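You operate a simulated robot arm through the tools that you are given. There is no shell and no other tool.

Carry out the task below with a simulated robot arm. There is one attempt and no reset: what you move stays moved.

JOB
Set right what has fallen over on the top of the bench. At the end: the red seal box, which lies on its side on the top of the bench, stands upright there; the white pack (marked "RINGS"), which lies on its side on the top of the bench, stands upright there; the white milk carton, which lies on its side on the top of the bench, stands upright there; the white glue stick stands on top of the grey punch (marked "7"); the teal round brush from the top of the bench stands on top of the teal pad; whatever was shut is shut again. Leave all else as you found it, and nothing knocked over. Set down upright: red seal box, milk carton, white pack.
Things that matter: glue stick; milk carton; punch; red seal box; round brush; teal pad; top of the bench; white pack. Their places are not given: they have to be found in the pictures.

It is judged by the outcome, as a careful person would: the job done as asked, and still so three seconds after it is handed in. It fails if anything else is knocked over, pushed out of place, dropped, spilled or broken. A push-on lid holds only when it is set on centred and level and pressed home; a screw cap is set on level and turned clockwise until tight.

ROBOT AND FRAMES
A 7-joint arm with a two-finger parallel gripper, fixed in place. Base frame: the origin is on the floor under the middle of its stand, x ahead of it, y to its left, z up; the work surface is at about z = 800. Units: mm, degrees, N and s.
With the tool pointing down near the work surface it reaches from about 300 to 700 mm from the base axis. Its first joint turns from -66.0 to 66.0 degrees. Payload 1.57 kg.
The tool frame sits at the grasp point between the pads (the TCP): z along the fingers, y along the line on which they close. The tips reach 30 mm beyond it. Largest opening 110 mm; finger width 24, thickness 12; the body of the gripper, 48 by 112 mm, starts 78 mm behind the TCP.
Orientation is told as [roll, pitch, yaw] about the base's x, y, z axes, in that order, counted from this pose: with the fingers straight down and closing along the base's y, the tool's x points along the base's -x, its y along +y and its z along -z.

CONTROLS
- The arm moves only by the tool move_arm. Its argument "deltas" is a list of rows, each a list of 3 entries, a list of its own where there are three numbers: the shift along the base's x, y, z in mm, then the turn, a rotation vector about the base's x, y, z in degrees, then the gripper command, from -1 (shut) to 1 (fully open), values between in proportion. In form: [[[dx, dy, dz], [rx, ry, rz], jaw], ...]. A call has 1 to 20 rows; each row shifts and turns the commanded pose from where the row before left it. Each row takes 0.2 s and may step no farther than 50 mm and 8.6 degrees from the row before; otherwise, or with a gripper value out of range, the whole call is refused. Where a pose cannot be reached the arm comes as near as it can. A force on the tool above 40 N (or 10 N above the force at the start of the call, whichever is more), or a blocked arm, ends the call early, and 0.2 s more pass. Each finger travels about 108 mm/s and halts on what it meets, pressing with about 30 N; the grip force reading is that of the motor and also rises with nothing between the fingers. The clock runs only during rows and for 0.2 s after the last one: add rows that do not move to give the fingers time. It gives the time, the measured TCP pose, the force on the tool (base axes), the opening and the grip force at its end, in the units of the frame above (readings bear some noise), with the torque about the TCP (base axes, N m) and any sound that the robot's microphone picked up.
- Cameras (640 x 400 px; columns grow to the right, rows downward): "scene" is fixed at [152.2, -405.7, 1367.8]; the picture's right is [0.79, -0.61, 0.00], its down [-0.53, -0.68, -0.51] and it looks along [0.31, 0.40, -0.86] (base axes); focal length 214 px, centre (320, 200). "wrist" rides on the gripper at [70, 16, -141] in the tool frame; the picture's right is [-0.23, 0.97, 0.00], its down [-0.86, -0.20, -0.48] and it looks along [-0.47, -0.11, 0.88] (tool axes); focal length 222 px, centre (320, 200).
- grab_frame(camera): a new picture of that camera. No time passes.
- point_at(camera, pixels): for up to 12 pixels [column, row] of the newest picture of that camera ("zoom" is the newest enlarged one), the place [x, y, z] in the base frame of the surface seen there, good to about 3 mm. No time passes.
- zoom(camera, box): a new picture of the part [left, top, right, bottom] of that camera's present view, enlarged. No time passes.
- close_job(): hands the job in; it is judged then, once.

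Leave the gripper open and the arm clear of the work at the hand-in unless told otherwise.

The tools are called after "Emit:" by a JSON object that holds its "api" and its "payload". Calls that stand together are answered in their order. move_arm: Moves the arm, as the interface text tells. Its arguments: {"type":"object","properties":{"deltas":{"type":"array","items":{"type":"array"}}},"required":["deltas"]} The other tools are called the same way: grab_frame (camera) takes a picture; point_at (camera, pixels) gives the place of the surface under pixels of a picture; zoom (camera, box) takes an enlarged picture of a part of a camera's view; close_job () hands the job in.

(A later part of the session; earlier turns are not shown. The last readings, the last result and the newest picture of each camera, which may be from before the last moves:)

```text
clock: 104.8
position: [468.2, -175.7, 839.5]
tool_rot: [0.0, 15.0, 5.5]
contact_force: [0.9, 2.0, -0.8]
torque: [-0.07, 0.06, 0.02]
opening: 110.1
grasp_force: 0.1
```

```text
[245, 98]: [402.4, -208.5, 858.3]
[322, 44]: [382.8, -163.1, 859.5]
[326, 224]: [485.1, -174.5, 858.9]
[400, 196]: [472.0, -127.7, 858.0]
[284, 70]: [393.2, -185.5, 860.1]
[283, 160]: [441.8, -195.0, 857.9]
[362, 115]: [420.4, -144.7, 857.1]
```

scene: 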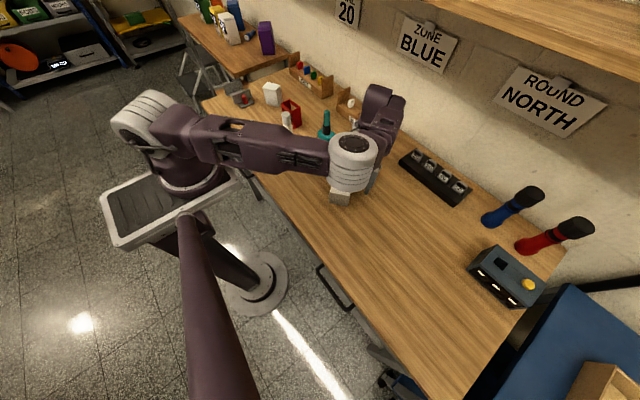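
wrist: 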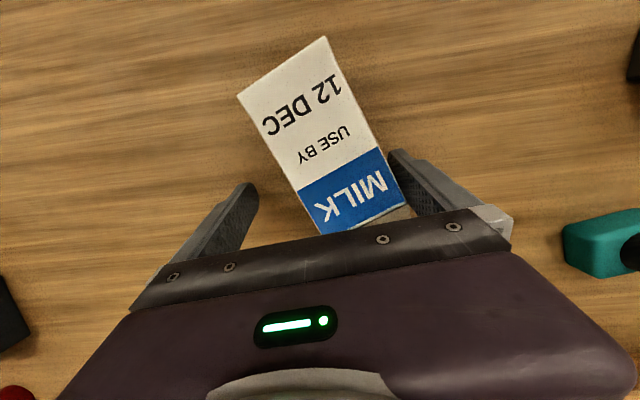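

Heading is about 22°. I push about 14 mm more to bring it near 10°.

Emit:
{"api": "move_arm", "payload": {"deltas": [[[0.35, -3.98, 0], [0, 0, 0], 1], [[0.35, -3.98, 0], [0, 0, 0], 1], [[0.35, -3.98, 0], [0, 0, 0], 1], [[0.2, -2, 0], [0, 0, 0], 1], [[0, 0, 0], [0, 0, 0], 1]]}}

Emit:
{"api": "grab_frame", "payload": {"camera": "wrist"}}

Emit:
{"api": "point_at", "payload": {"camera": "wrist", "pixels": [[248, 98], [326, 50], [326, 222], [396, 196], [284, 75], [283, 160], [358, 115]]}}

```text
clock: 106.0
position: [468.9, -191.1, 839.7]
tool_rot: [0.0, 15.0, 5.5]
contact_force: [-0.4, 1.8, -0.1]
torque: [-0.08, -0.01, 0.03]
opening: 109.9
grasp_force: 0.1
```

```text
taken
```

wrist: 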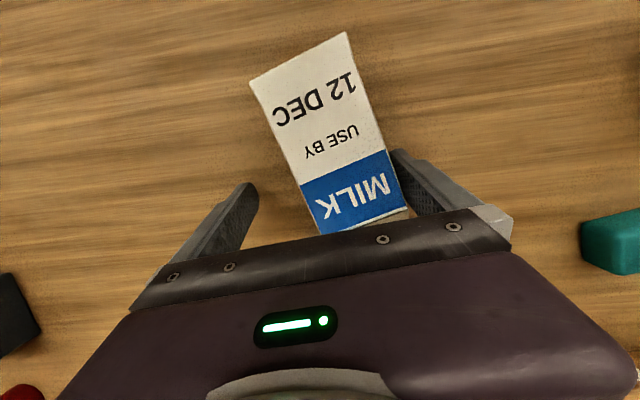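

```text
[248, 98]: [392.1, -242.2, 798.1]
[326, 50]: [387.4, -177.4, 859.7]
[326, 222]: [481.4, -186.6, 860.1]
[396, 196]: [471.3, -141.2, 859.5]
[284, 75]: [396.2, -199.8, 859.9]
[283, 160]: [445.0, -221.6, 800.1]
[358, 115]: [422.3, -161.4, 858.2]
```

I measure the corners themselves in this picture.

Emit:
{"api": "point_at", "payload": {"camera": "wrist", "pixels": [[254, 84], [344, 37], [321, 229], [402, 202], [298, 62], [280, 145], [370, 115], [398, 185]]}}

```text
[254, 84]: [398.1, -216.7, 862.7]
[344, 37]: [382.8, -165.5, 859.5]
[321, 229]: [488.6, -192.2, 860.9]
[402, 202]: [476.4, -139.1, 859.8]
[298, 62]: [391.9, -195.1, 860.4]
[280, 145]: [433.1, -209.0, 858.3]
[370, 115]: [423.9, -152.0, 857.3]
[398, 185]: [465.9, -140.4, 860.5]
```

Heading is about 15.6°, foot mid (390.5,-191). I centre the tool on the carton at about (467.5,-169.5) and turn to yaw 15.6°.

Emit:
{"api": "move_arm", "payload": {"deltas": [[[-0.5, 7.2, 0], [0, 0, 0], 1], [[-0.5, 7.2, 0], [0, 0, 0], 1], [[-0.4, 7.2, 0], [0, 0, 0], 1], [[0, 0, 0], [0, 0, 5], 1], [[0, 0, 0], [0, 0, 5], 1], [[0, 0, -2], [0, 0, 0], 1], [[0, 0, 0], [0, 0, 0], 1]]}}

Emit:
{"api": "grab_frame", "payload": {"camera": "wrist"}}

```text
clock: 107.6
position: [468.7, -168.9, 836.8]
tool_rot: [0.0, 15.0, 15.6]
contact_force: [0.4, -0.7, 0.0]
torque: [-0.04, 0.0, 0.02]
opening: 110.1
grasp_force: 0.0
```

```text
taken
```

wrist: 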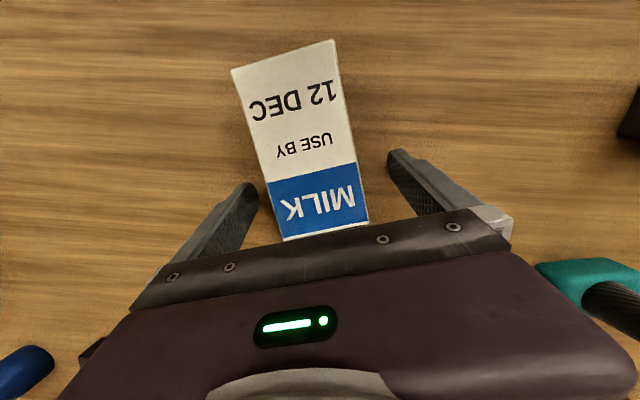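

Aligned and between the fingers. I close slowly.

Emit:
{"api": "move_arm", "payload": {"deltas": [[[0, 0, 0], [0, 0, 0], 0.6], [[0, 0, 0], [0, 0, 0], 0.3], [[0, 0, 0], [0, 0, 0], 0.15], [[0, 0, 0], [0, 0, 0], 0.05], [[0, 0, 0], [0, 0, 0], 0.0], [[0, 0, 0], [0, 0, 0], -1], [[0, 0, 0], [0, 0, 0], -1]]}}

Emit:
{"api": "grab_frame", "payload": {"camera": "wrist"}}

```text
clock: 109.2
position: [467.5, -169.9, 836.6]
tool_rot: [0.0, 15.0, 15.6]
contact_force: [0.2, -3.4, 1.0]
torque: [-0.32, -0.02, 0.16]
opening: 59.9
grasp_force: 29.8
```

```text
taken
```

wrist: 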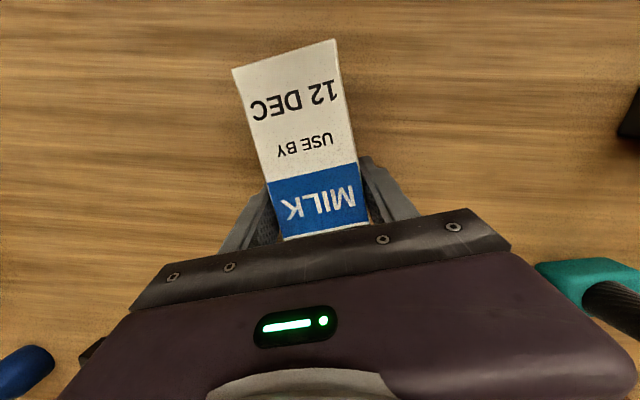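

Gripped (59.9 mm). I lift straight up by about 110 mm.

Emit:
{"api": "move_arm", "payload": {"deltas": [[[0, 0, 8], [0, 0, 0], -1], [[0, 0, 25], [0, 0, 0], -1], [[0, 0, 40], [0, 0, 0], -1], [[0, 0, 40], [0, 0, 0], -1], [[0, 0, 0], [0, 0, 0], -1]]}}

Emit:
{"api": "grab_frame", "payload": {"camera": "wrist"}}

Emit:
{"api": "grab_frame", "payload": {"camera": "scene"}}

```text
clock: 110.4
position: [465.9, -168.0, 950.5]
tool_rot: [0.2, 15.0, 15.6]
contact_force: [0.2, 0.4, -5.1]
torque: [0.05, -0.11, -0.01]
opening: 59.9
grasp_force: 29.5
```

```text
taken
```

wrist: 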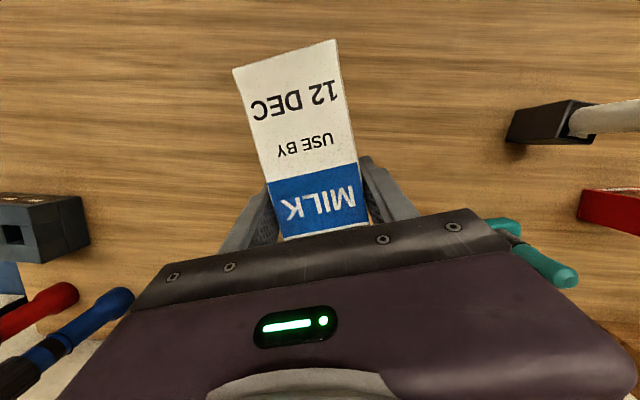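

```text
taken
```

scene: 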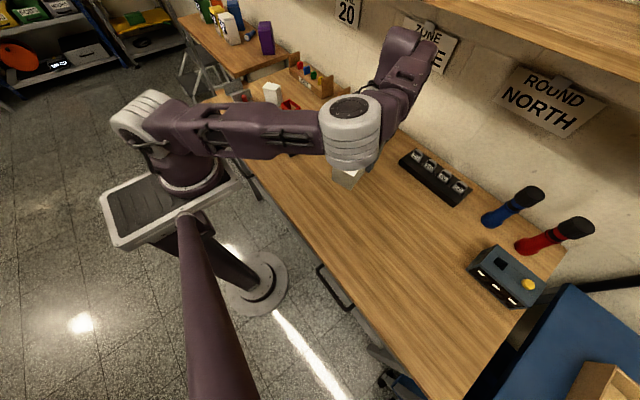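

Held well (about 0.5 kg). I turn yaw to about -14° (radial) while shifting over its original place, about (422,-138).

Emit:
{"api": "move_arm", "payload": {"deltas": [[[-11, 7.5, 0], [0, 0, -7.5], -1], [[-11, 7.5, 0], [0, 0, -7.5], -1], [[-11, 7.5, 0], [0, 0, -7.5], -1], [[-11, 7.5, 0], [0, 0, -7.5], -1], [[0, 0, 0], [0, 0, 0], -1]]}}

Emit:
{"api": "move_arm", "payload": {"deltas": [[[0, 0, 0], [-2.034, -7.923, 0], -1], [[0, 0, 0], [-2.034, -7.923, 0], -1], [[0, 0, 0], [-2.034, -7.923, 0], -1], [[0, 0, 0], [-2.034, -7.923, 0], -1], [[0, 0, 0], [-2.034, -7.923, 0], -1], [[0, 0, 0], [0, 0, 0], -1]]}}

Emit:
{"api": "grab_frame", "payload": {"camera": "scene"}}

```text
clock: 111.6
position: [424.3, -138.4, 951.5]
tool_rot: [-0.1, 15.1, -14.5]
contact_force: [-0.4, 1.0, -5.1]
torque: [-0.05, -0.1, -0.04]
opening: 59.5
grasp_force: 29.9
```

```text
clock: 113.0
position: [420.6, -139.3, 949.9]
tool_rot: [-0.1, -24.9, -14.4]
contact_force: [-0.8, 0.1, -6.3]
torque: [0.01, -0.06, 0.03]
opening: 59.6
grasp_force: 30.0
```

```text
taken
```

scene: 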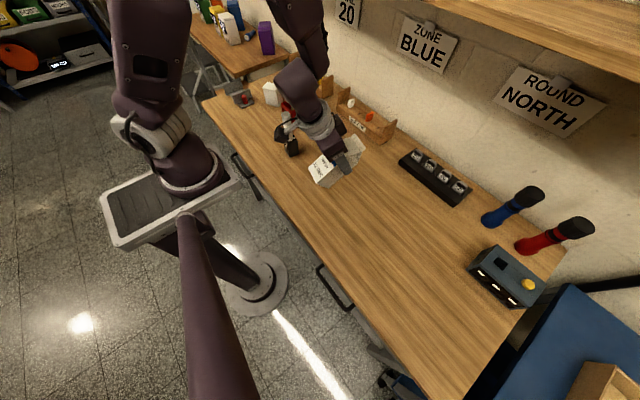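

The arm's posture is good and the carton is tilting up properly. I continue to -74°.

Emit:
{"api": "move_arm", "payload": {"deltas": [[[0, 0, 0], [-2.034, -7.923, 0], -1], [[0, 0, 0], [-2.034, -7.923, 0], -1], [[0, 0, 0], [-2.034, -7.923, 0], -1], [[0, 0, 0], [-2.034, -7.923, 0], -1], [[0, 0, 0], [-2.034, -7.923, 0], -1], [[0, 0, 0], [-2.034, -7.923, 0], -1], [[0, 0, 0], [0, 0, 0], -1]]}}

Emit:
{"api": "grab_frame", "payload": {"camera": "scene"}}

Emit:
{"api": "zoom", "payload": {"camera": "scene", "box": [250, 100, 390, 220]}}

Emit:
{"api": "grab_frame", "payload": {"camera": "wrist"}}

```text
clock: 114.6
position: [521.5, -165.8, 946.6]
tool_rot: [0.6, -74.8, -14.8]
contact_force: [0.1, 0.0, -5.8]
torque: [0.03, 0.02, 0.01]
opening: 59.8
grasp_force: 29.8
out of reach, approached as far as the arm can: row 2, 3, 4, 5, 6
```

```text
taken
```

scene: 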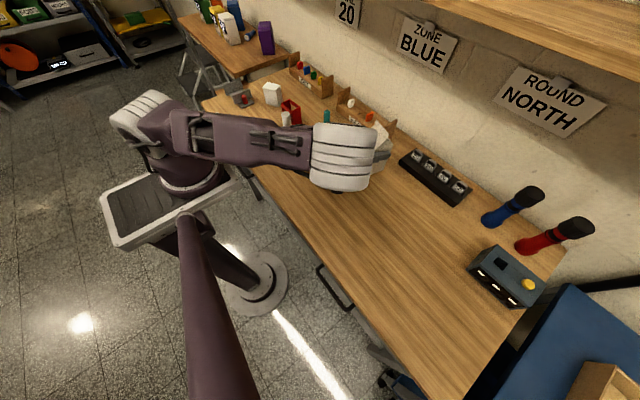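

```text
3.33 times, centred on (320, 160) of scene
```

zoom: 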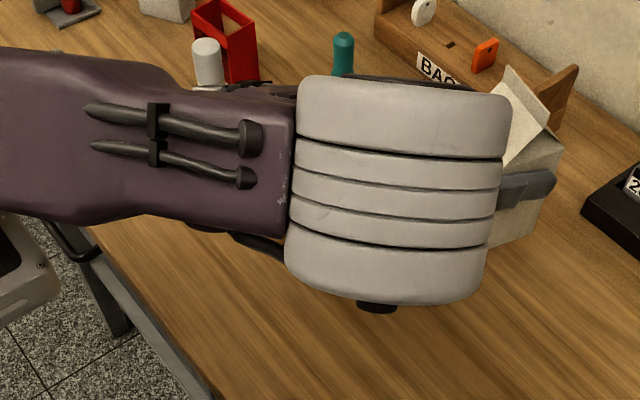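

```text
taken
```

wrist: 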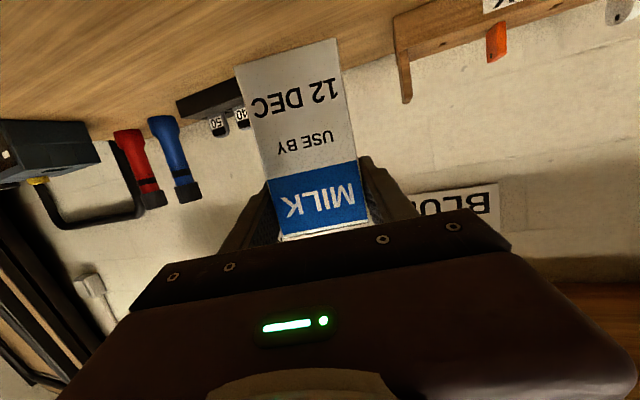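

The arm stopped short of my target point and shifted outward to (521.5,-165.8), with the carton upright in hand and nothing touched. I measure the arm's parts here before lowering.

Emit:
{"api": "point_at", "payload": {"camera": "scene", "pixels": [[340, 150], [335, 185], [340, 192], [280, 155], [230, 140], [310, 150], [377, 125], [382, 150], [400, 160], [326, 118], [345, 130], [378, 165]]}}

Emit:
{"api": "zoom", "payload": {"camera": "scene", "box": [360, 100, 420, 180]}}

```text
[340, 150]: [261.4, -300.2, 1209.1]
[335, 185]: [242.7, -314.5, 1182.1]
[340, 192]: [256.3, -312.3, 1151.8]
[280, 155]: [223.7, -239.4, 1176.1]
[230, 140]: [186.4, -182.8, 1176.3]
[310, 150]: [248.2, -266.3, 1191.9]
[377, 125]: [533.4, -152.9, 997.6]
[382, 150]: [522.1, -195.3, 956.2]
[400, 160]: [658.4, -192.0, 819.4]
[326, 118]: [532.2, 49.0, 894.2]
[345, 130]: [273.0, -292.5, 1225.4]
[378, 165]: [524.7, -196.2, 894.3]
```

```text
5.00 times, centred on (390, 140) of scene
```

zoom: 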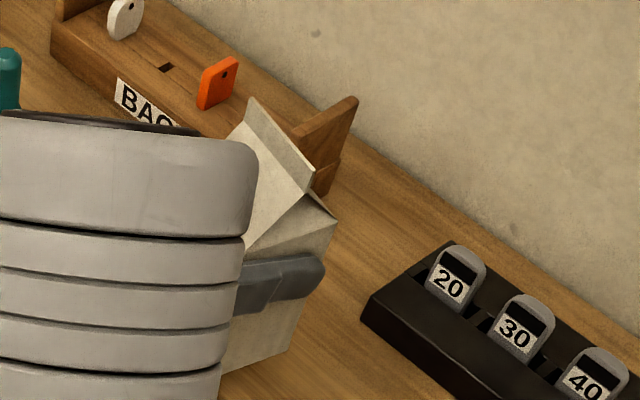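

The carton hangs upright, elbow high and clear. I try to bring it closer to its original place, moving -40 mm along x at this height.

Emit:
{"api": "move_arm", "payload": {"deltas": [[[-10, 2.6, 0], [0, 0, 0], -1], [[-10, 2.6, 0], [0, 0, 0], -1], [[-10, 2.6, 0], [0, 0, 0], -1], [[-10, 2.6, 0], [0, 0, 0], -1], [[0, 0, 0], [0, 0, 0], -1]]}}

Emit:
{"api": "grab_frame", "payload": {"camera": "scene"}}

```text
clock: 115.8
position: [513.9, -168.6, 931.2]
tool_rot: [0.4, -74.9, -14.7]
contact_force: [-0.9, -0.8, -5.4]
torque: [0.03, 0.01, 0.01]
opening: 59.9
grasp_force: 30.1
out of reach, approached as far as the arm can: row 1, 2, 3, 4
```

```text
taken
```

scene: 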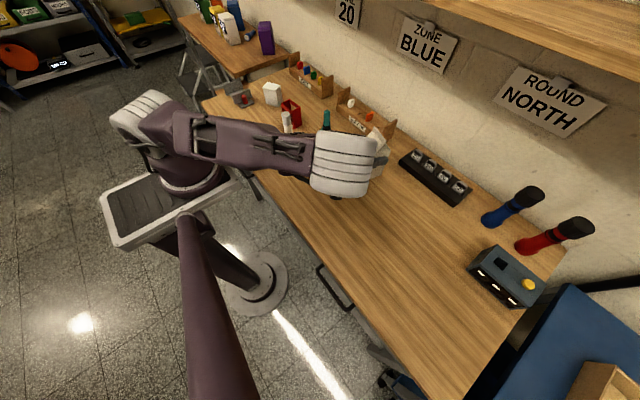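

It can't come inward in this posture, so I'll set it down here, on free bench at about (522,-171). I lower 15 mm first and check that the arm follows.

Emit:
{"api": "move_arm", "payload": {"deltas": [[[0, 0, -7], [0, 0, 0], -1], [[0, 0, -8], [0, 0, 0], -1], [[0, 0, 0], [0, 0, 0], -1]]}}

Emit:
{"api": "zoom", "payload": {"camera": "scene", "box": [300, 90, 440, 210]}}

```text
clock: 116.6
position: [515.3, -170.0, 917.6]
tool_rot: [0.6, -75.0, -14.8]
contact_force: [-0.8, -0.5, -4.7]
torque: [0.0, 0.02, -0.05]
opening: 59.9
grasp_force: 29.9
```

```text
3.33 times, centred on (370, 150) of scene
```

zoom: 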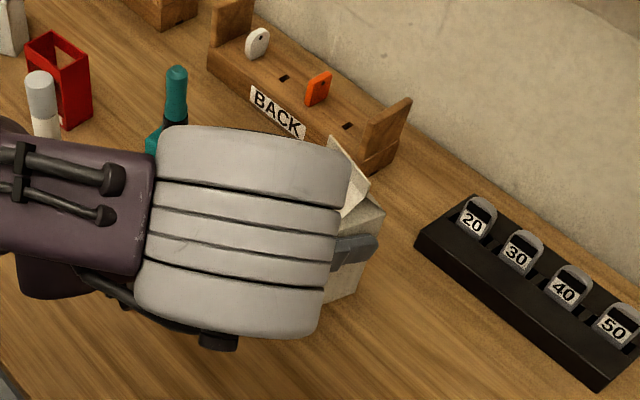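

Lowering works. I go down 28 mm more, then feel for contact.

Emit:
{"api": "move_arm", "payload": {"deltas": [[[0, 0, -10], [0, 0, 0], -1], [[0, 0, -10], [0, 0, 0], -1], [[0, 0, -8], [0, 0, 0], -1], [[0, 0, 0], [0, 0, 0], -1]]}}

Emit:
{"api": "grab_frame", "payload": {"camera": "wrist"}}

Emit:
{"api": "zoom", "payload": {"camera": "scene", "box": [300, 90, 440, 210]}}

```text
clock: 117.6
position: [513.6, -170.2, 889.2]
tool_rot: [0.5, -74.8, -14.8]
contact_force: [-1.0, 0.5, -5.3]
torque: [0.01, 0.01, 0.0]
opening: 59.8
grasp_force: 29.5
```

```text
taken
```

wrist: 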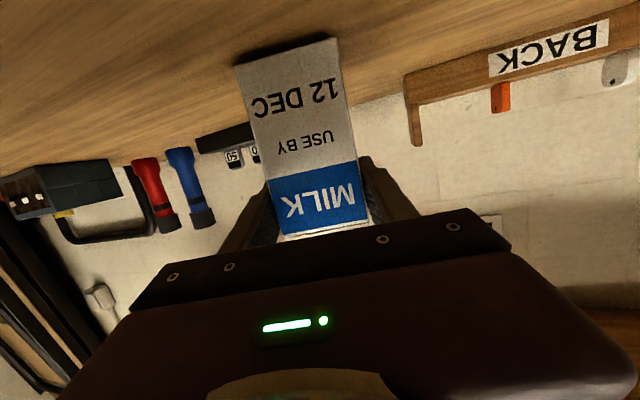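

```text
3.33 times, centred on (370, 150) of scene
```

zoom: 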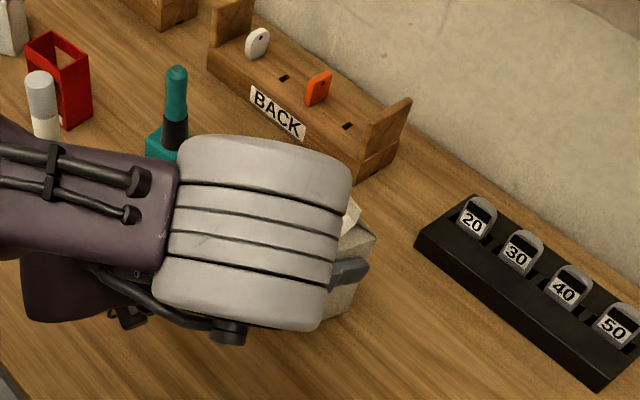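

About 9 mm to go by my estimate. I lower 5 mm, then 1.5 mm steps.

Emit:
{"api": "move_arm", "payload": {"deltas": [[[0, 0, -3], [0, 0, 0], -1], [[0, 0, -2], [0, 0, 0], -1], [[0, 0, 0], [0, 0, 0], -1]]}}

Emit:
{"api": "move_arm", "payload": {"deltas": [[[0, 0, -1.5], [0, 0, 0], -1], [[0, 0, 0], [0, 0, 0], -1]]}}

Emit:
{"api": "move_arm", "payload": {"deltas": [[[0, 0, -1.5], [0, 0, 0], -1], [[0, 0, 0], [0, 0, 0], -1]]}}

```text
clock: 118.4
position: [514.3, -170.1, 884.0]
tool_rot: [0.4, -75.0, -14.8]
contact_force: [-3.4, -0.1, 2.9]
torque: [0.01, 0.01, -0.02]
opening: 59.7
grasp_force: 30.5
```

```text
clock: 119.0
position: [514.0, -169.9, 883.6]
tool_rot: [0.3, -75.2, -14.6]
contact_force: [-9.6, -2.0, 26.7]
torque: [-0.33, -0.03, 0.09]
opening: 60.0
grasp_force: 29.8
```

```text
clock: 119.6
position: [515.5, -170.3, 883.0]
tool_rot: [0.3, -75.1, -14.7]
contact_force: [-0.3, -4.4, 27.1]
torque: [-0.33, -0.1, 0.0]
opening: 60.0
grasp_force: 30.3
```

Firm contact (27 N). I back off 1.2 mm, then open.

Emit:
{"api": "move_arm", "payload": {"deltas": [[[0, 0, 1.2], [0, 0, 0], -1], [[0, 0, 0], [0, 0, 0], -1]]}}

Emit:
{"api": "move_arm", "payload": {"deltas": [[[0, 0, 0], [0, 0, 0], 0.15], [[0, 0, 0], [0, 0, 0], 0.3], [[0, 0, 0], [0, 0, 0], 0.45], [[0, 0, 0], [0, 0, 0], 0.6], [[0, 0, 0], [0, 0, 0], 0.6]]}}

Emit:
{"api": "grab_frame", "payload": {"camera": "wrist"}}

Emit:
{"api": "zoom", "payload": {"camera": "scene", "box": [300, 90, 440, 210]}}

```text
clock: 120.2
position: [514.8, -169.1, 882.0]
tool_rot: [0.4, -74.9, -14.8]
contact_force: [3.6, -4.9, 7.7]
torque: [-0.69, -0.67, 0.06]
opening: 59.7
grasp_force: 30.1
```

```text
clock: 121.4
position: [515.0, -168.4, 882.9]
tool_rot: [0.4, -74.8, -14.7]
contact_force: [-0.4, -1.0, -1.3]
torque: [0.0, -0.02, 0.0]
opening: 88.2
grasp_force: 0.1
```

```text
taken
```

wrist: 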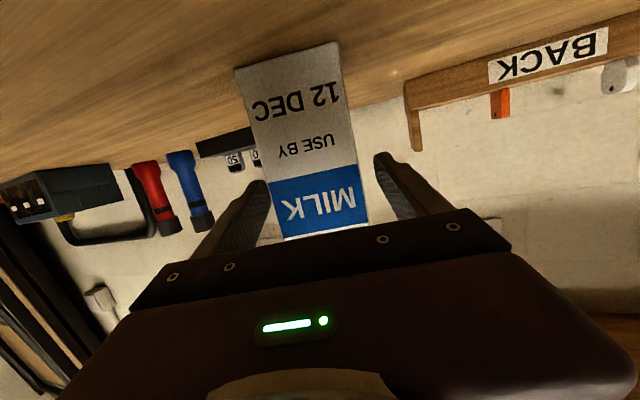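

```text
3.33 times, centred on (370, 150) of scene
```

zoom: 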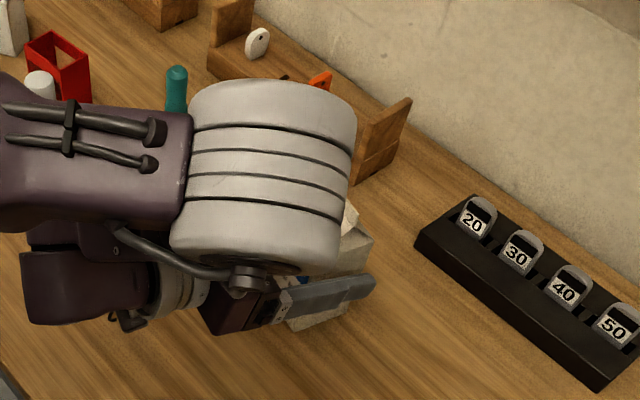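

The carton stands free between the open fingers. Since moving inward was limited, I'll leave by going straight up, the fingers sliding past the carton's sides with about 14 mm clearance each. First 20 mm as a check.

Emit:
{"api": "move_arm", "payload": {"deltas": [[[0, 0, 7], [0, 0, 0], 0.6], [[0, 0, 7], [0, 0, 0], 0.6], [[0, 0, 6], [0, 0, 0], 0.6], [[0, 0, 0], [0, 0, 0], 0.6]]}}

Emit:
{"api": "grab_frame", "payload": {"camera": "wrist"}}

```text
clock: 122.4
position: [514.7, -168.4, 903.1]
tool_rot: [0.5, -74.9, -14.8]
contact_force: [0.2, -0.9, 0.5]
torque: [0.01, 0.01, 0.02]
opening: 87.9
grasp_force: 0.1
```

```text
taken
```

wrist: 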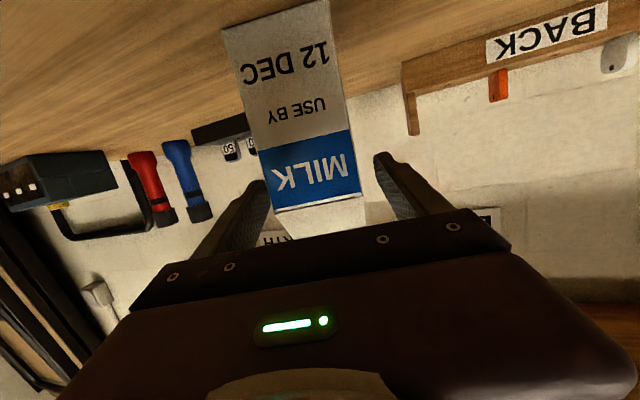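

It moves as commanded without touching. I open the jaws fully for more clearance and continue up.

Emit:
{"api": "move_arm", "payload": {"deltas": [[[0, 0, 0], [0, 0, 0], 0.8], [[0, 0, 0], [0, 0, 0], 1], [[0, 0, 10], [0, 0, 0], 1], [[0, 0, 10], [0, 0, 0], 1], [[0, 0, 10], [0, 0, 0], 1], [[0, 0, 0], [0, 0, 0], 1]]}}

Emit:
{"api": "move_arm", "payload": {"deltas": [[[0, 0, 12], [0, 0, 0], 1], [[0, 0, 12], [0, 0, 0], 1], [[0, 0, 12], [0, 0, 0], 1], [[0, 0, 12], [0, 0, 0], 1], [[0, 0, 0], [0, 0, 0], 1]]}}

Emit:
{"api": "grab_frame", "payload": {"camera": "wrist"}}

Emit:
{"api": "grab_frame", "payload": {"camera": "scene"}}

```text
clock: 123.8
position: [513.4, -169.2, 931.8]
tool_rot: [0.5, -74.9, -14.8]
contact_force: [0.1, 0.2, -1.2]
torque: [-0.03, -0.01, 0.03]
opening: 110.0
grasp_force: 0.0
```

```text
clock: 125.0
position: [503.6, -178.9, 938.3]
tool_rot: [1.6, -72.3, -17.8]
contact_force: [-0.7, 0.5, 0.0]
torque: [0.0, 0.0, 0.01]
opening: 109.9
grasp_force: 0.1
out of reach, approached as far as the arm can: row 1, 3, 4
```

```text
taken
```

wrist: 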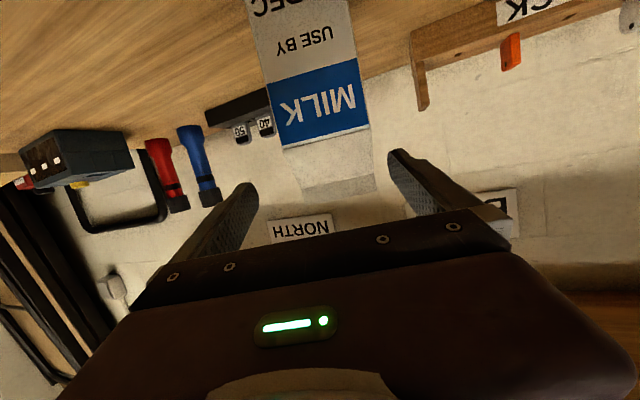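

```text
taken
```

scene: 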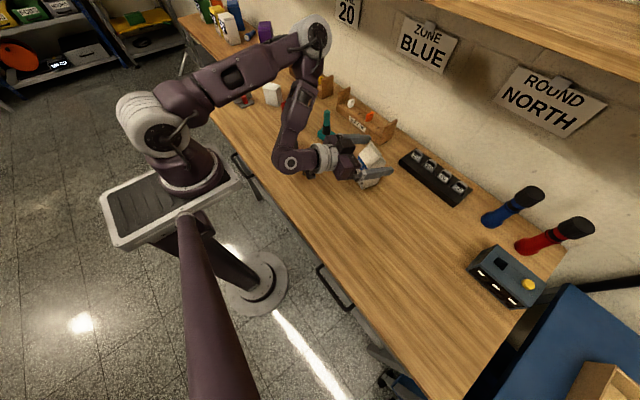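

The elbow has swung over to the other side, above the glue stick's area. I look closely to see whether anything was touched.

Emit:
{"api": "zoom", "payload": {"camera": "scene", "box": [220, 60, 400, 210]}}

Emit:
{"api": "point_at", "payload": {"camera": "scene", "pixels": [[310, 40], [300, 90], [297, 115], [290, 140], [287, 160], [290, 170], [325, 155], [325, 165], [330, 118], [370, 155], [360, 180], [372, 178]]}}

```text
2.67 times, centred on (310, 135) of scene
```

zoom: 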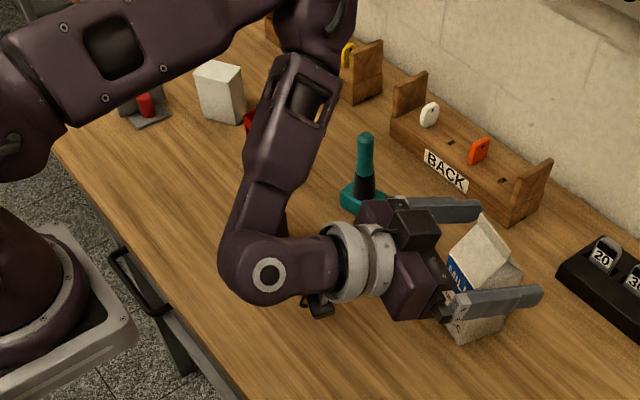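

```text
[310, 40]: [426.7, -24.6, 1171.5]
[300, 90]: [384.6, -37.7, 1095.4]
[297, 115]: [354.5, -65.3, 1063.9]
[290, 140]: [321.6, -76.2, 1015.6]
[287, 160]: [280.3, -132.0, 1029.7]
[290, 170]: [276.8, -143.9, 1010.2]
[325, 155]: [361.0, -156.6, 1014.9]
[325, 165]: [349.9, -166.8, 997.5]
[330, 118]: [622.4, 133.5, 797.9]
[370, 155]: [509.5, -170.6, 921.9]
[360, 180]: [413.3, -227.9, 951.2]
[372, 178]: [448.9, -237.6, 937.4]
```

Nothing is touched: the forearm is at z>1010, away from the glue stick, and the carton still stands between the fingers. I now level the tool gradually in place (fingers straddling the carton), rising a little, in short calls.

Emit:
{"api": "move_arm", "payload": {"deltas": [[[1, 1, 3], [2.446, 7.616, 0], 1], [[1, 1, 3], [2.446, 7.616, 0], 1], [[1, 1, 3], [2.446, 7.616, 0], 1], [[0, 0, 0], [0, 0, 0], 1]]}}

Emit:
{"api": "grab_frame", "payload": {"camera": "wrist"}}

Emit:
{"api": "zoom", "payload": {"camera": "scene", "box": [220, 60, 400, 210]}}

```text
clock: 126.0
position: [494.5, -195.9, 941.4]
tool_rot: [4.1, -62.2, -21.9]
contact_force: [0.1, 0.6, 0.4]
torque: [0.05, 0.0, 0.0]
opening: 110.0
grasp_force: 0.0
out of reach, approached as far as the arm can: row 1, 2, 3
```

```text
taken
```

wrist: 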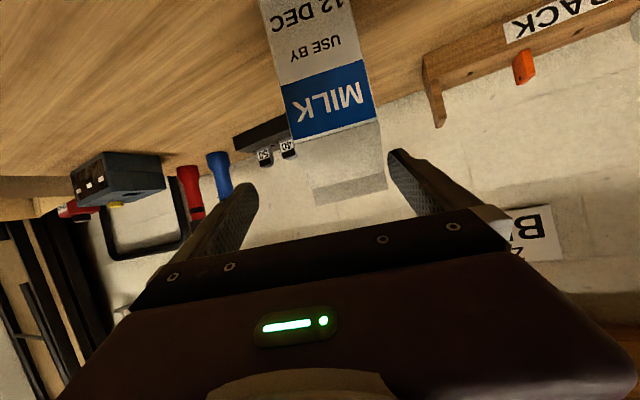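

```text
2.67 times, centred on (310, 135) of scene
```

zoom: 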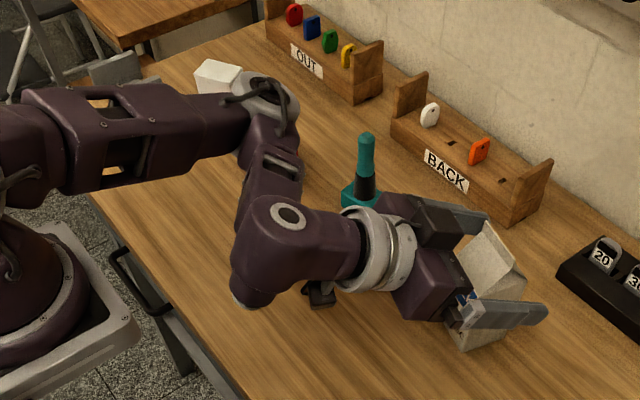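

The arm is drifting laterally (now (494,-196)). Before any further move I measure arm and carton positions.

Emit:
{"api": "point_at", "payload": {"camera": "zoom", "pixels": [[268, 95], [275, 140], [265, 190], [285, 215], [240, 270], [255, 300], [490, 260], [500, 290], [460, 215], [520, 310], [480, 340], [150, 120]]}}

Emit:
{"api": "point_at", "payload": {"camera": "wrist", "pixels": [[316, 200], [385, 187], [280, 145], [372, 118], [350, 155], [335, 60], [330, 195], [380, 150], [245, 190], [392, 160]]}}

```text
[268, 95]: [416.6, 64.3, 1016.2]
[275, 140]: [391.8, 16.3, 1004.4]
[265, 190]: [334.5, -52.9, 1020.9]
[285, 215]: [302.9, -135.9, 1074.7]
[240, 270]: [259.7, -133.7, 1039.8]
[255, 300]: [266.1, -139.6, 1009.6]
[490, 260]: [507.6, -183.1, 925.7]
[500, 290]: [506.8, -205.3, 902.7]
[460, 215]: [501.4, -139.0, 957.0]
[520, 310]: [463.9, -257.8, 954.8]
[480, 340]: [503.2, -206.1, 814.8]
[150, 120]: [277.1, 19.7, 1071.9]
```

```text
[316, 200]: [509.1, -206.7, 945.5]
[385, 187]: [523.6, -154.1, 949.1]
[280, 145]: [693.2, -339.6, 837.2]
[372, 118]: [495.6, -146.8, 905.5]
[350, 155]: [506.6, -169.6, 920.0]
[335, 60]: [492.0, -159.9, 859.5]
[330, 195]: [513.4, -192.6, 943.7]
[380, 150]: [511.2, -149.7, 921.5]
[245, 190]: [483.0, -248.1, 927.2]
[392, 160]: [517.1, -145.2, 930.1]
```

The elbow (top z≈1016) is hovering right above the glue stick's place (top z≈961), which is too risky. I reverse the last moves to bring the fingers back centred and the elbow away: toward (513,-169,932) with pitch -75.

Emit:
{"api": "move_arm", "payload": {"deltas": [[[4.7, 6.7, -2.4], [-1.04, -3.01, 0.9], 1], [[4.7, 6.7, -2.4], [-1.04, -3.01, 0.9], 1]]}}

Emit:
{"api": "grab_frame", "payload": {"camera": "scene"}}

Emit:
{"api": "zoom", "payload": {"camera": "scene", "box": [220, 60, 400, 210]}}

```text
clock: 126.6
position: [499.2, -183.5, 925.3]
tool_rot: [1.7, -65.1, -17.7]
contact_force: [-1.3, 0.1, -0.4]
torque: [-0.01, 0.01, 0.01]
opening: 110.1
grasp_force: 0.1
```

```text
taken
```

scene: 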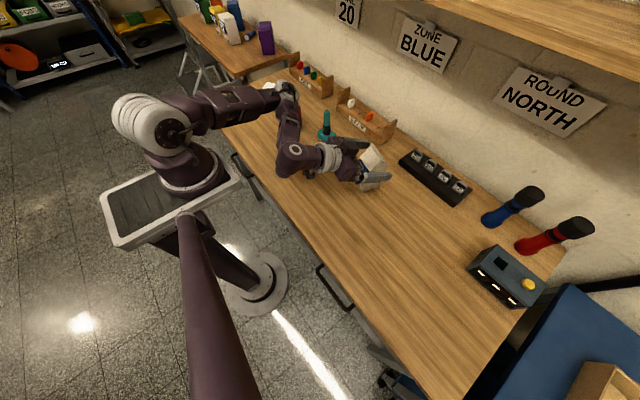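

```text
2.67 times, centred on (310, 135) of scene
```

zoom: 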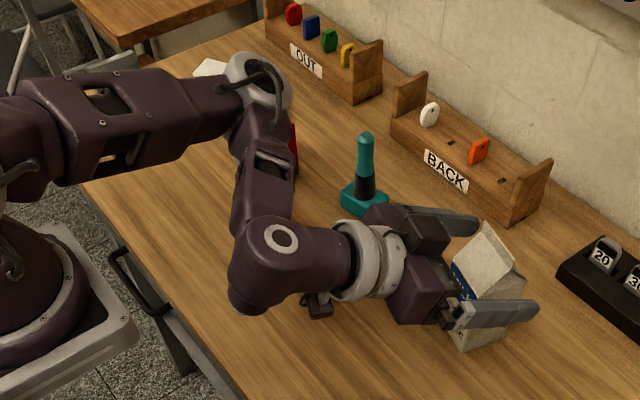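

I measure the elbow again at this moment.

Emit:
{"api": "point_at", "payload": {"camera": "zoom", "pixels": [[262, 75], [265, 100], [285, 85], [260, 130], [240, 140], [270, 160], [262, 200], [292, 150], [280, 235], [215, 95], [290, 120], [245, 110]]}}

```text
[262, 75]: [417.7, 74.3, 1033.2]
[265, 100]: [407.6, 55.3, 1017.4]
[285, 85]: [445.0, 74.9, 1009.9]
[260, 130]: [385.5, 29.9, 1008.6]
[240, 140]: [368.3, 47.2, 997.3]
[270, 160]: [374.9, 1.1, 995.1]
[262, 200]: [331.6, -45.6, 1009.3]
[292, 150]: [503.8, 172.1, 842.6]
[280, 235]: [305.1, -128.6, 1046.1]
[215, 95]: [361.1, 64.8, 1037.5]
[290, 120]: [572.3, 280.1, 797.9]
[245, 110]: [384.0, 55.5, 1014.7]
```

The elbow is still low above the glue stick's place. I look closely for the glue stick in the scene view.

Emit:
{"api": "zoom", "payload": {"camera": "scene", "box": [262, 80, 330, 165]}}

```text
4.71 times, centred on (296, 122) of scene
```

zoom: 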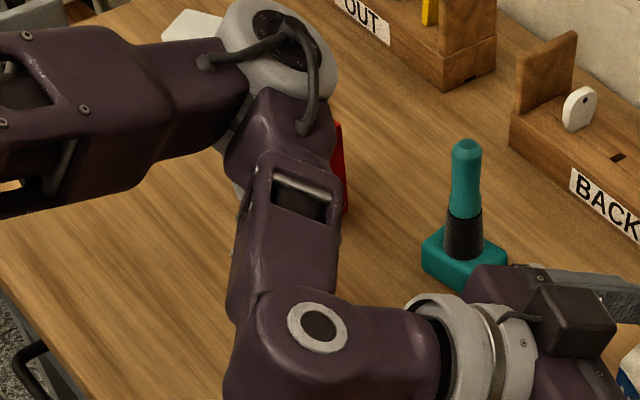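

It isn't visible but nothing lies on the bench either. Levelling the tool should push the wrist out and lift the elbow, so I do one small step (8° of pitch, slightly forward) and check.

Emit:
{"api": "move_arm", "payload": {"deltas": [[[5, 4, 0], [1.8, 5.7, 0], 1]]}}

Emit:
{"api": "grab_frame", "payload": {"camera": "scene"}}

Emit:
{"api": "point_at", "payload": {"camera": "scene", "pixels": [[288, 87], [289, 95], [295, 90], [287, 105], [283, 112], [285, 120], [286, 130], [280, 98], [370, 160], [375, 150], [290, 150], [250, 100]]}}

```text
clock: 127.0
position: [505.6, -179.8, 924.2]
tool_rot: [1.5, -59.0, -17.5]
contact_force: [0.6, 0.5, -0.7]
torque: [-0.03, -0.04, 0.0]
opening: 110.2
grasp_force: 0.0
```

```text
taken
```

scene: 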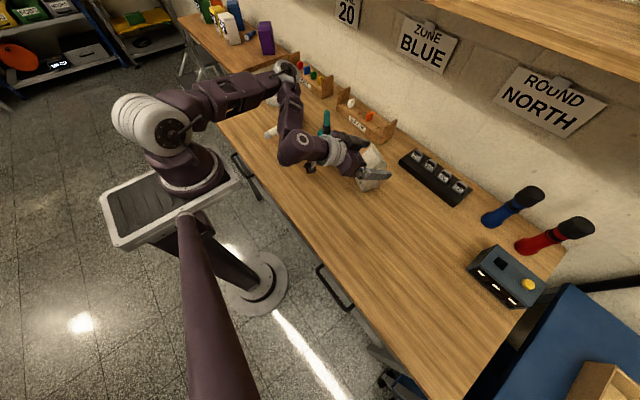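

```text
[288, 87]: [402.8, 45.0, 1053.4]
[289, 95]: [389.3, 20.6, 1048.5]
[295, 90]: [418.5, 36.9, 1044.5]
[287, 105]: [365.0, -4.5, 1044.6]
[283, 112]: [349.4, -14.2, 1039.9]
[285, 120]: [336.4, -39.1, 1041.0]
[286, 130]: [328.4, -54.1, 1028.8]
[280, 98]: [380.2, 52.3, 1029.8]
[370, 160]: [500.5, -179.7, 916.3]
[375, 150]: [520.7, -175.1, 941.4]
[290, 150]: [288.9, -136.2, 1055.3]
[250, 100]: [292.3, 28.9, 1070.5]
```

The elbow is rising. But I see something whitish at scene (271,132); I zoom in to check whether it's the glue stick.

Emit:
{"api": "zoom", "payload": {"camera": "scene", "box": [252, 100, 312, 165]}}

```text
6.15 times, centred on (282, 132) of scene
```

zoom: 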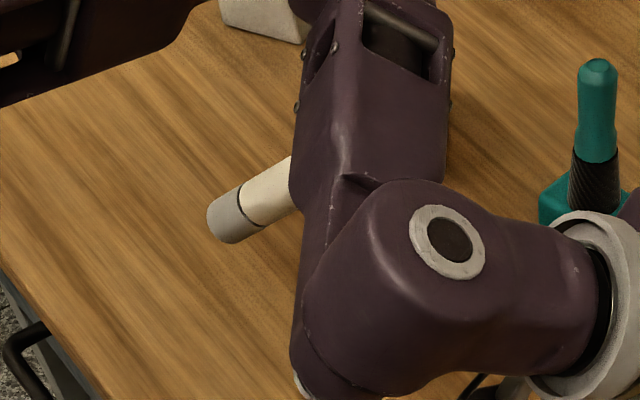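

The glue stick has been knocked off the punch by the forearm and lies on the bench near scene (271,132). I will have to pick it up again. First I carefully get the arm out: continue levelling in small steps, which raises the elbow.

Emit:
{"api": "move_arm", "payload": {"deltas": [[[4, 3, 0], [1.8, 5.7, 0], 1], [[2, 2, 0], [1.8, 5.7, 0], 1]]}}

Emit:
{"api": "grab_frame", "payload": {"camera": "scene"}}

Emit:
{"api": "grab_frame", "payload": {"camera": "wrist"}}

```text
clock: 127.6
position: [512.3, -174.7, 924.3]
tool_rot: [1.4, -47.1, -17.5]
contact_force: [-0.6, 0.2, -0.1]
torque: [-0.01, 0.02, 0.01]
opening: 109.9
grasp_force: 0.0
```

```text
taken
```

scene: 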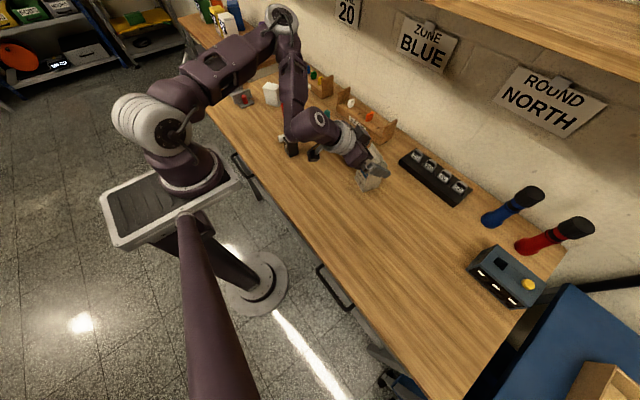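

```text
taken
```

wrist: 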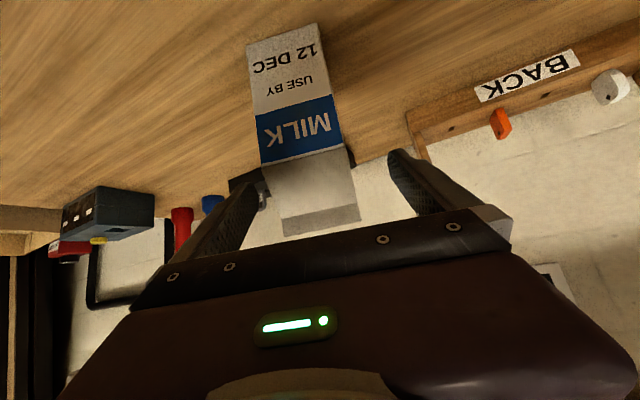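

Good, the elbow is well up. I continue levelling in place around the carton.

Emit:
{"api": "move_arm", "payload": {"deltas": [[[1, 1, 2], [2.4, 7.6, 0], 1], [[1, 1, 2], [2.4, 7.6, 0], 1], [[1, 0, 2], [2.4, 7.6, 0], 1], [[0, 0, 0], [0, 0, 0], 1]]}}

Emit:
{"api": "grab_frame", "payload": {"camera": "wrist"}}

Emit:
{"api": "grab_frame", "payload": {"camera": "scene"}}

```text
clock: 128.6
position: [513.8, -173.6, 933.2]
tool_rot: [1.4, -23.2, -17.5]
contact_force: [-0.1, 0.2, 0.5]
torque: [0.01, 0.02, -0.01]
opening: 109.9
grasp_force: 0.0
```

```text
taken
```

wrist: 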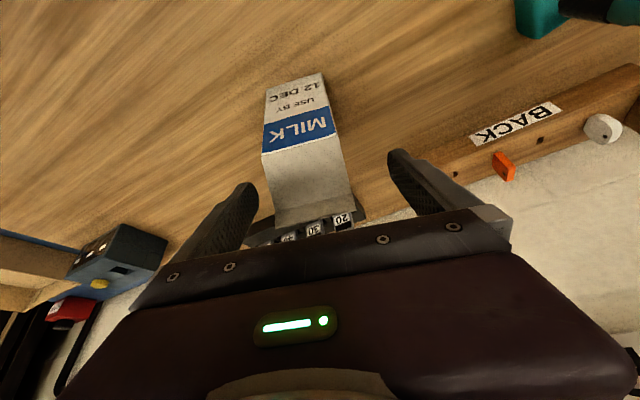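

```text
taken
```

scene: 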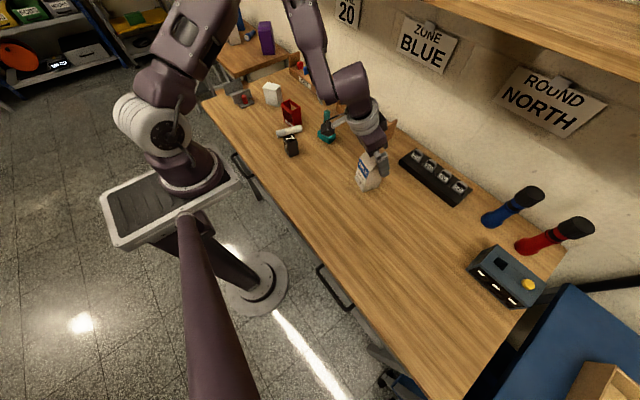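

The posture is good again. The glue stick lies near scene (289,131), between the punch and red box; punch, brush, carton, red box and pack all stand. I rise 70 mm clear of the carton and level the tool fully.

Emit:
{"api": "move_arm", "payload": {"deltas": [[[0, 0, 15], [0, 0, 0], 1], [[0, 0, 25], [0, 0, 0], 1], [[0, 0, 30], [0, 0, 0], 1], [[0, 0, 20], [2.4, 7.6, 0], 1], [[0, 0, 0], [2.4, 7.6, 0], 1], [[0, 0, 0], [2.1, 6.7, 0], 1], [[0, 0, 0], [0, 0, 0], 1]]}}

Emit:
{"api": "grab_frame", "payload": {"camera": "scene"}}

Emit:
{"api": "zoom", "payload": {"camera": "scene", "box": [240, 80, 400, 210]}}

```text
clock: 130.2
position: [514.8, -172.9, 1022.3]
tool_rot: [1.4, -0.1, -17.5]
contact_force: [0.5, 0.8, 0.0]
torque: [0.0, -0.01, -0.03]
opening: 110.0
grasp_force: 0.2
```

```text
taken
```

scene: 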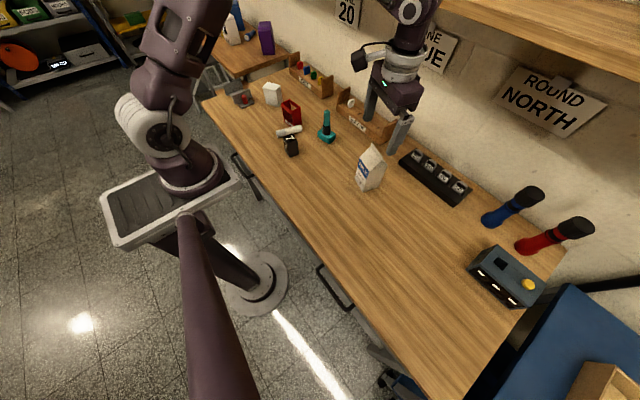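

```text
3.08 times, centred on (320, 145) of scene
```

zoom: 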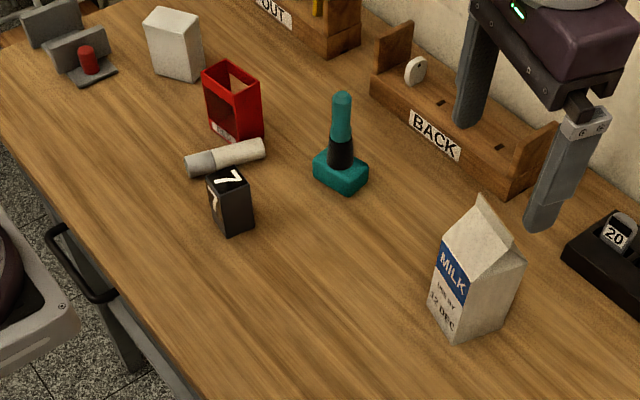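

The milk carton stands upright. I zoom in on the fallen glue stick and measure its place and the punch and red box.

Emit:
{"api": "zoom", "payload": {"camera": "scene", "box": [268, 95, 324, 160]}}

Emit:
{"api": "point_at", "payload": {"camera": "zoom", "pixels": [[200, 195], [220, 190], [270, 185], [320, 175], [350, 165], [245, 210], [300, 235], [250, 250], [335, 265], [295, 220], [275, 345], [345, 330]]}}

```text
6.15 times, centred on (296, 128) of scene
```

zoom: 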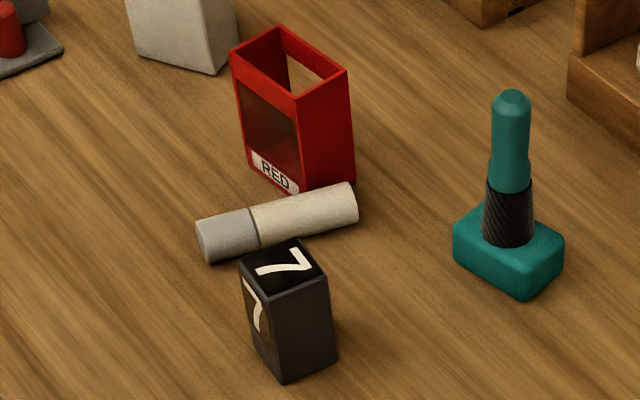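

```text
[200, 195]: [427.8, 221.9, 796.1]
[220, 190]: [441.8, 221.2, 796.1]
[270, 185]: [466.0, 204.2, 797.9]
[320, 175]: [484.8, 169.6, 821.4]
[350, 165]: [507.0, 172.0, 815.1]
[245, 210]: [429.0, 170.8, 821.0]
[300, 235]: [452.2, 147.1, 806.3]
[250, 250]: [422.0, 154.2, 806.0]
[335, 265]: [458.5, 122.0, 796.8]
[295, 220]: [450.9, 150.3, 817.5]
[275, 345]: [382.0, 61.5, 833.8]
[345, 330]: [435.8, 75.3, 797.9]
```

The red box, punch and brush look unmoved. The glue stick lies flat, cap end at zoom (205,240), foot end at (352,203). I measure it along its length, and also the punch's top corners.

Emit:
{"api": "point_at", "payload": {"camera": "zoom", "pixels": [[208, 240], [230, 232], [252, 222], [280, 213], [310, 204], [340, 196], [352, 205], [230, 215], [330, 188], [245, 258], [293, 243], [322, 275]]}}

```text
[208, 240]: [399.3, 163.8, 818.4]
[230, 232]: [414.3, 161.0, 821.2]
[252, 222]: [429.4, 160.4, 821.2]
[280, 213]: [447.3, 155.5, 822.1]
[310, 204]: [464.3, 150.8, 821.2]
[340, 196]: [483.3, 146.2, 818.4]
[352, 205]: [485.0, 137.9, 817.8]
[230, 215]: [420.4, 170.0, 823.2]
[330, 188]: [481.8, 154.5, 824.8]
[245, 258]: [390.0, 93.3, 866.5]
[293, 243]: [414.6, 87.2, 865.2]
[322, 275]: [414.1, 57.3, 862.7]
```

The punch is unmoved. The glue stick's axis passes (449,163) heading about -13.5°, cap toward the base side. I can stand it by gripping at pitch -50° and turning to +40°. First I rise, correct the small roll, and go over to about (425,169,1040) by way of high ground.

Emit:
{"api": "move_arm", "payload": {"deltas": [[[0, 0, 40], [-1.33, 0.42, 4], 1], [[0, 0, 20], [0, 0, 0], 1], [[-10, 38, 0], [0, 0, 0], 1], [[-10, 38, 0], [0, 0, 0], 1], [[-10, 38, 0], [0, 0, 0], 1], [[-10, 38, 0], [0, 0, 0], 1], [[-10, 38, 0], [0, 0, 0], 0.6], [[-10, 38, 0], [0, 0, 0], 0.2], [[-10, 38, 0], [0, 0, 0], 0.2], [[-10, 38, 0], [0, 0, 0], 0.2], [[-10, 38, 0], [0, 0, 0], 0.2], [[0, 0, -40], [0, 0, 0], 0.2], [[0, 0, 0], [0, 0, 0], 0.2]]}}

Emit:
{"api": "grab_frame", "payload": {"camera": "wrist"}}

Emit:
{"api": "grab_frame", "payload": {"camera": "scene"}}

```text
clock: 133.0
position: [454.0, 143.3, 1025.4]
tool_rot: [0.0, -0.2, -13.5]
contact_force: [0.1, -0.4, 0.8]
torque: [0.03, 0.01, -0.01]
opening: 66.2
grasp_force: 0.1
out of reach, approached as far as the arm can: row 10, 11
```

```text
taken
```

wrist: 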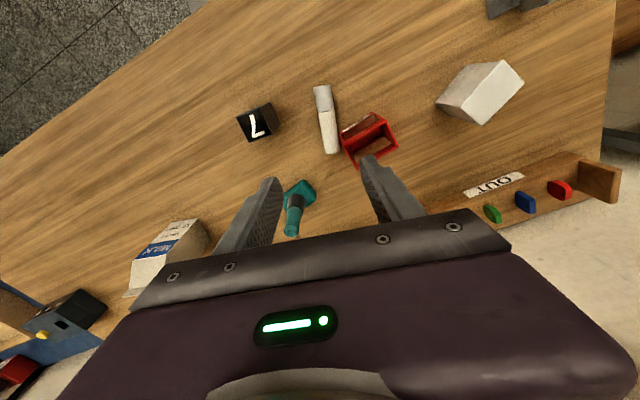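

```text
taken
```

scene: 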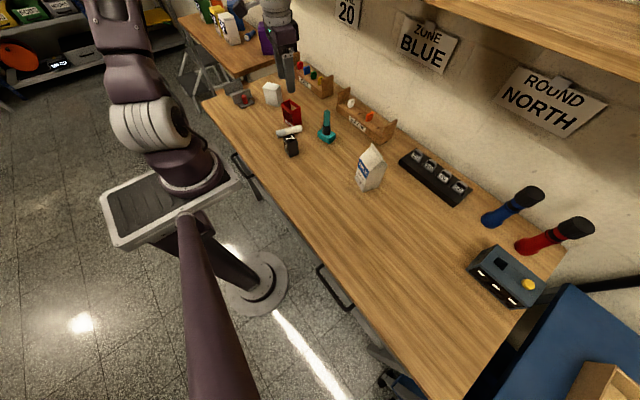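

The arm is in its good elbow-up posture at (454,143,1025). I measure the glue stick in this wrist view, around (326,120).

Emit:
{"api": "zoom", "payload": {"camera": "wrist", "box": [290, 75, 380, 165]}}

Emit:
{"api": "point_at", "payload": {"camera": "zoom", "pixels": [[268, 50], [285, 130], [300, 210], [315, 280], [327, 340], [330, 220], [285, 215], [255, 60], [300, 50], [312, 345], [345, 335], [420, 290]]}}

```text
4.44 times, centred on (335, 120) of wrist
```

zoom: 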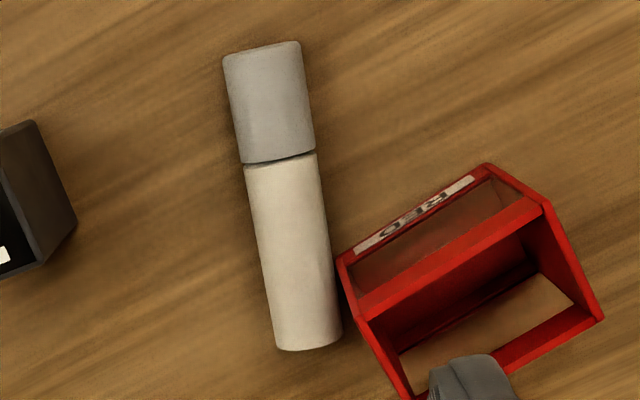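

```text
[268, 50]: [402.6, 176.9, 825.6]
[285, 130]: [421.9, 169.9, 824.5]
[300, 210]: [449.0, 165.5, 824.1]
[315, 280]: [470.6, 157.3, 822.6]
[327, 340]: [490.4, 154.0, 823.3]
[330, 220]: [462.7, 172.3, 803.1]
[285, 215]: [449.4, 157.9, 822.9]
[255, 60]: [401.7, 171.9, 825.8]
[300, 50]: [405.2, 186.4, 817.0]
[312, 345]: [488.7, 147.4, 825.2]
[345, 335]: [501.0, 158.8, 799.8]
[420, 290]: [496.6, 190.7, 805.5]
```

Axis: cap end (402,175.5), foot end about (490,150.5), heading ≈ -15.5°. I move above the grip point, to (427.5,166.6,950), and pitch to -50°, jaws at 55 mm.

Emit:
{"api": "move_arm", "payload": {"deltas": [[[-9, 8, -20], [0, 0, -1], 0], [[-9, 8, -20], [0, 0, -1], 0], [[-8.5, 7.3, -25], [0, 0, 0], 0], [[0, 0, 0], [-2.22, -8.03, 0], 0], [[0, 0, 0], [-2.22, -8.03, 0], 0], [[0, 0, 0], [-2.22, -8.03, 0], 0], [[0, 0, 0], [0, 0, 0], 0]]}}

Emit:
{"api": "grab_frame", "payload": {"camera": "scene"}}

```text
clock: 134.6
position: [428.0, 166.3, 960.6]
tool_rot: [0.0, -25.3, -15.7]
contact_force: [-0.6, 0.4, -0.4]
torque: [-0.01, -0.02, 0.01]
opening: 55.0
grasp_force: 0.0
```

```text
taken
```

scene: 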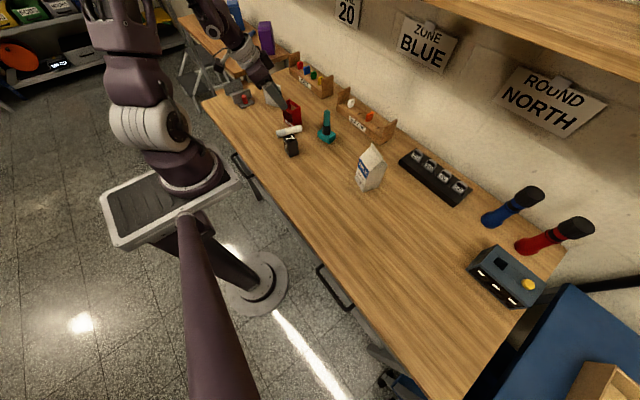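

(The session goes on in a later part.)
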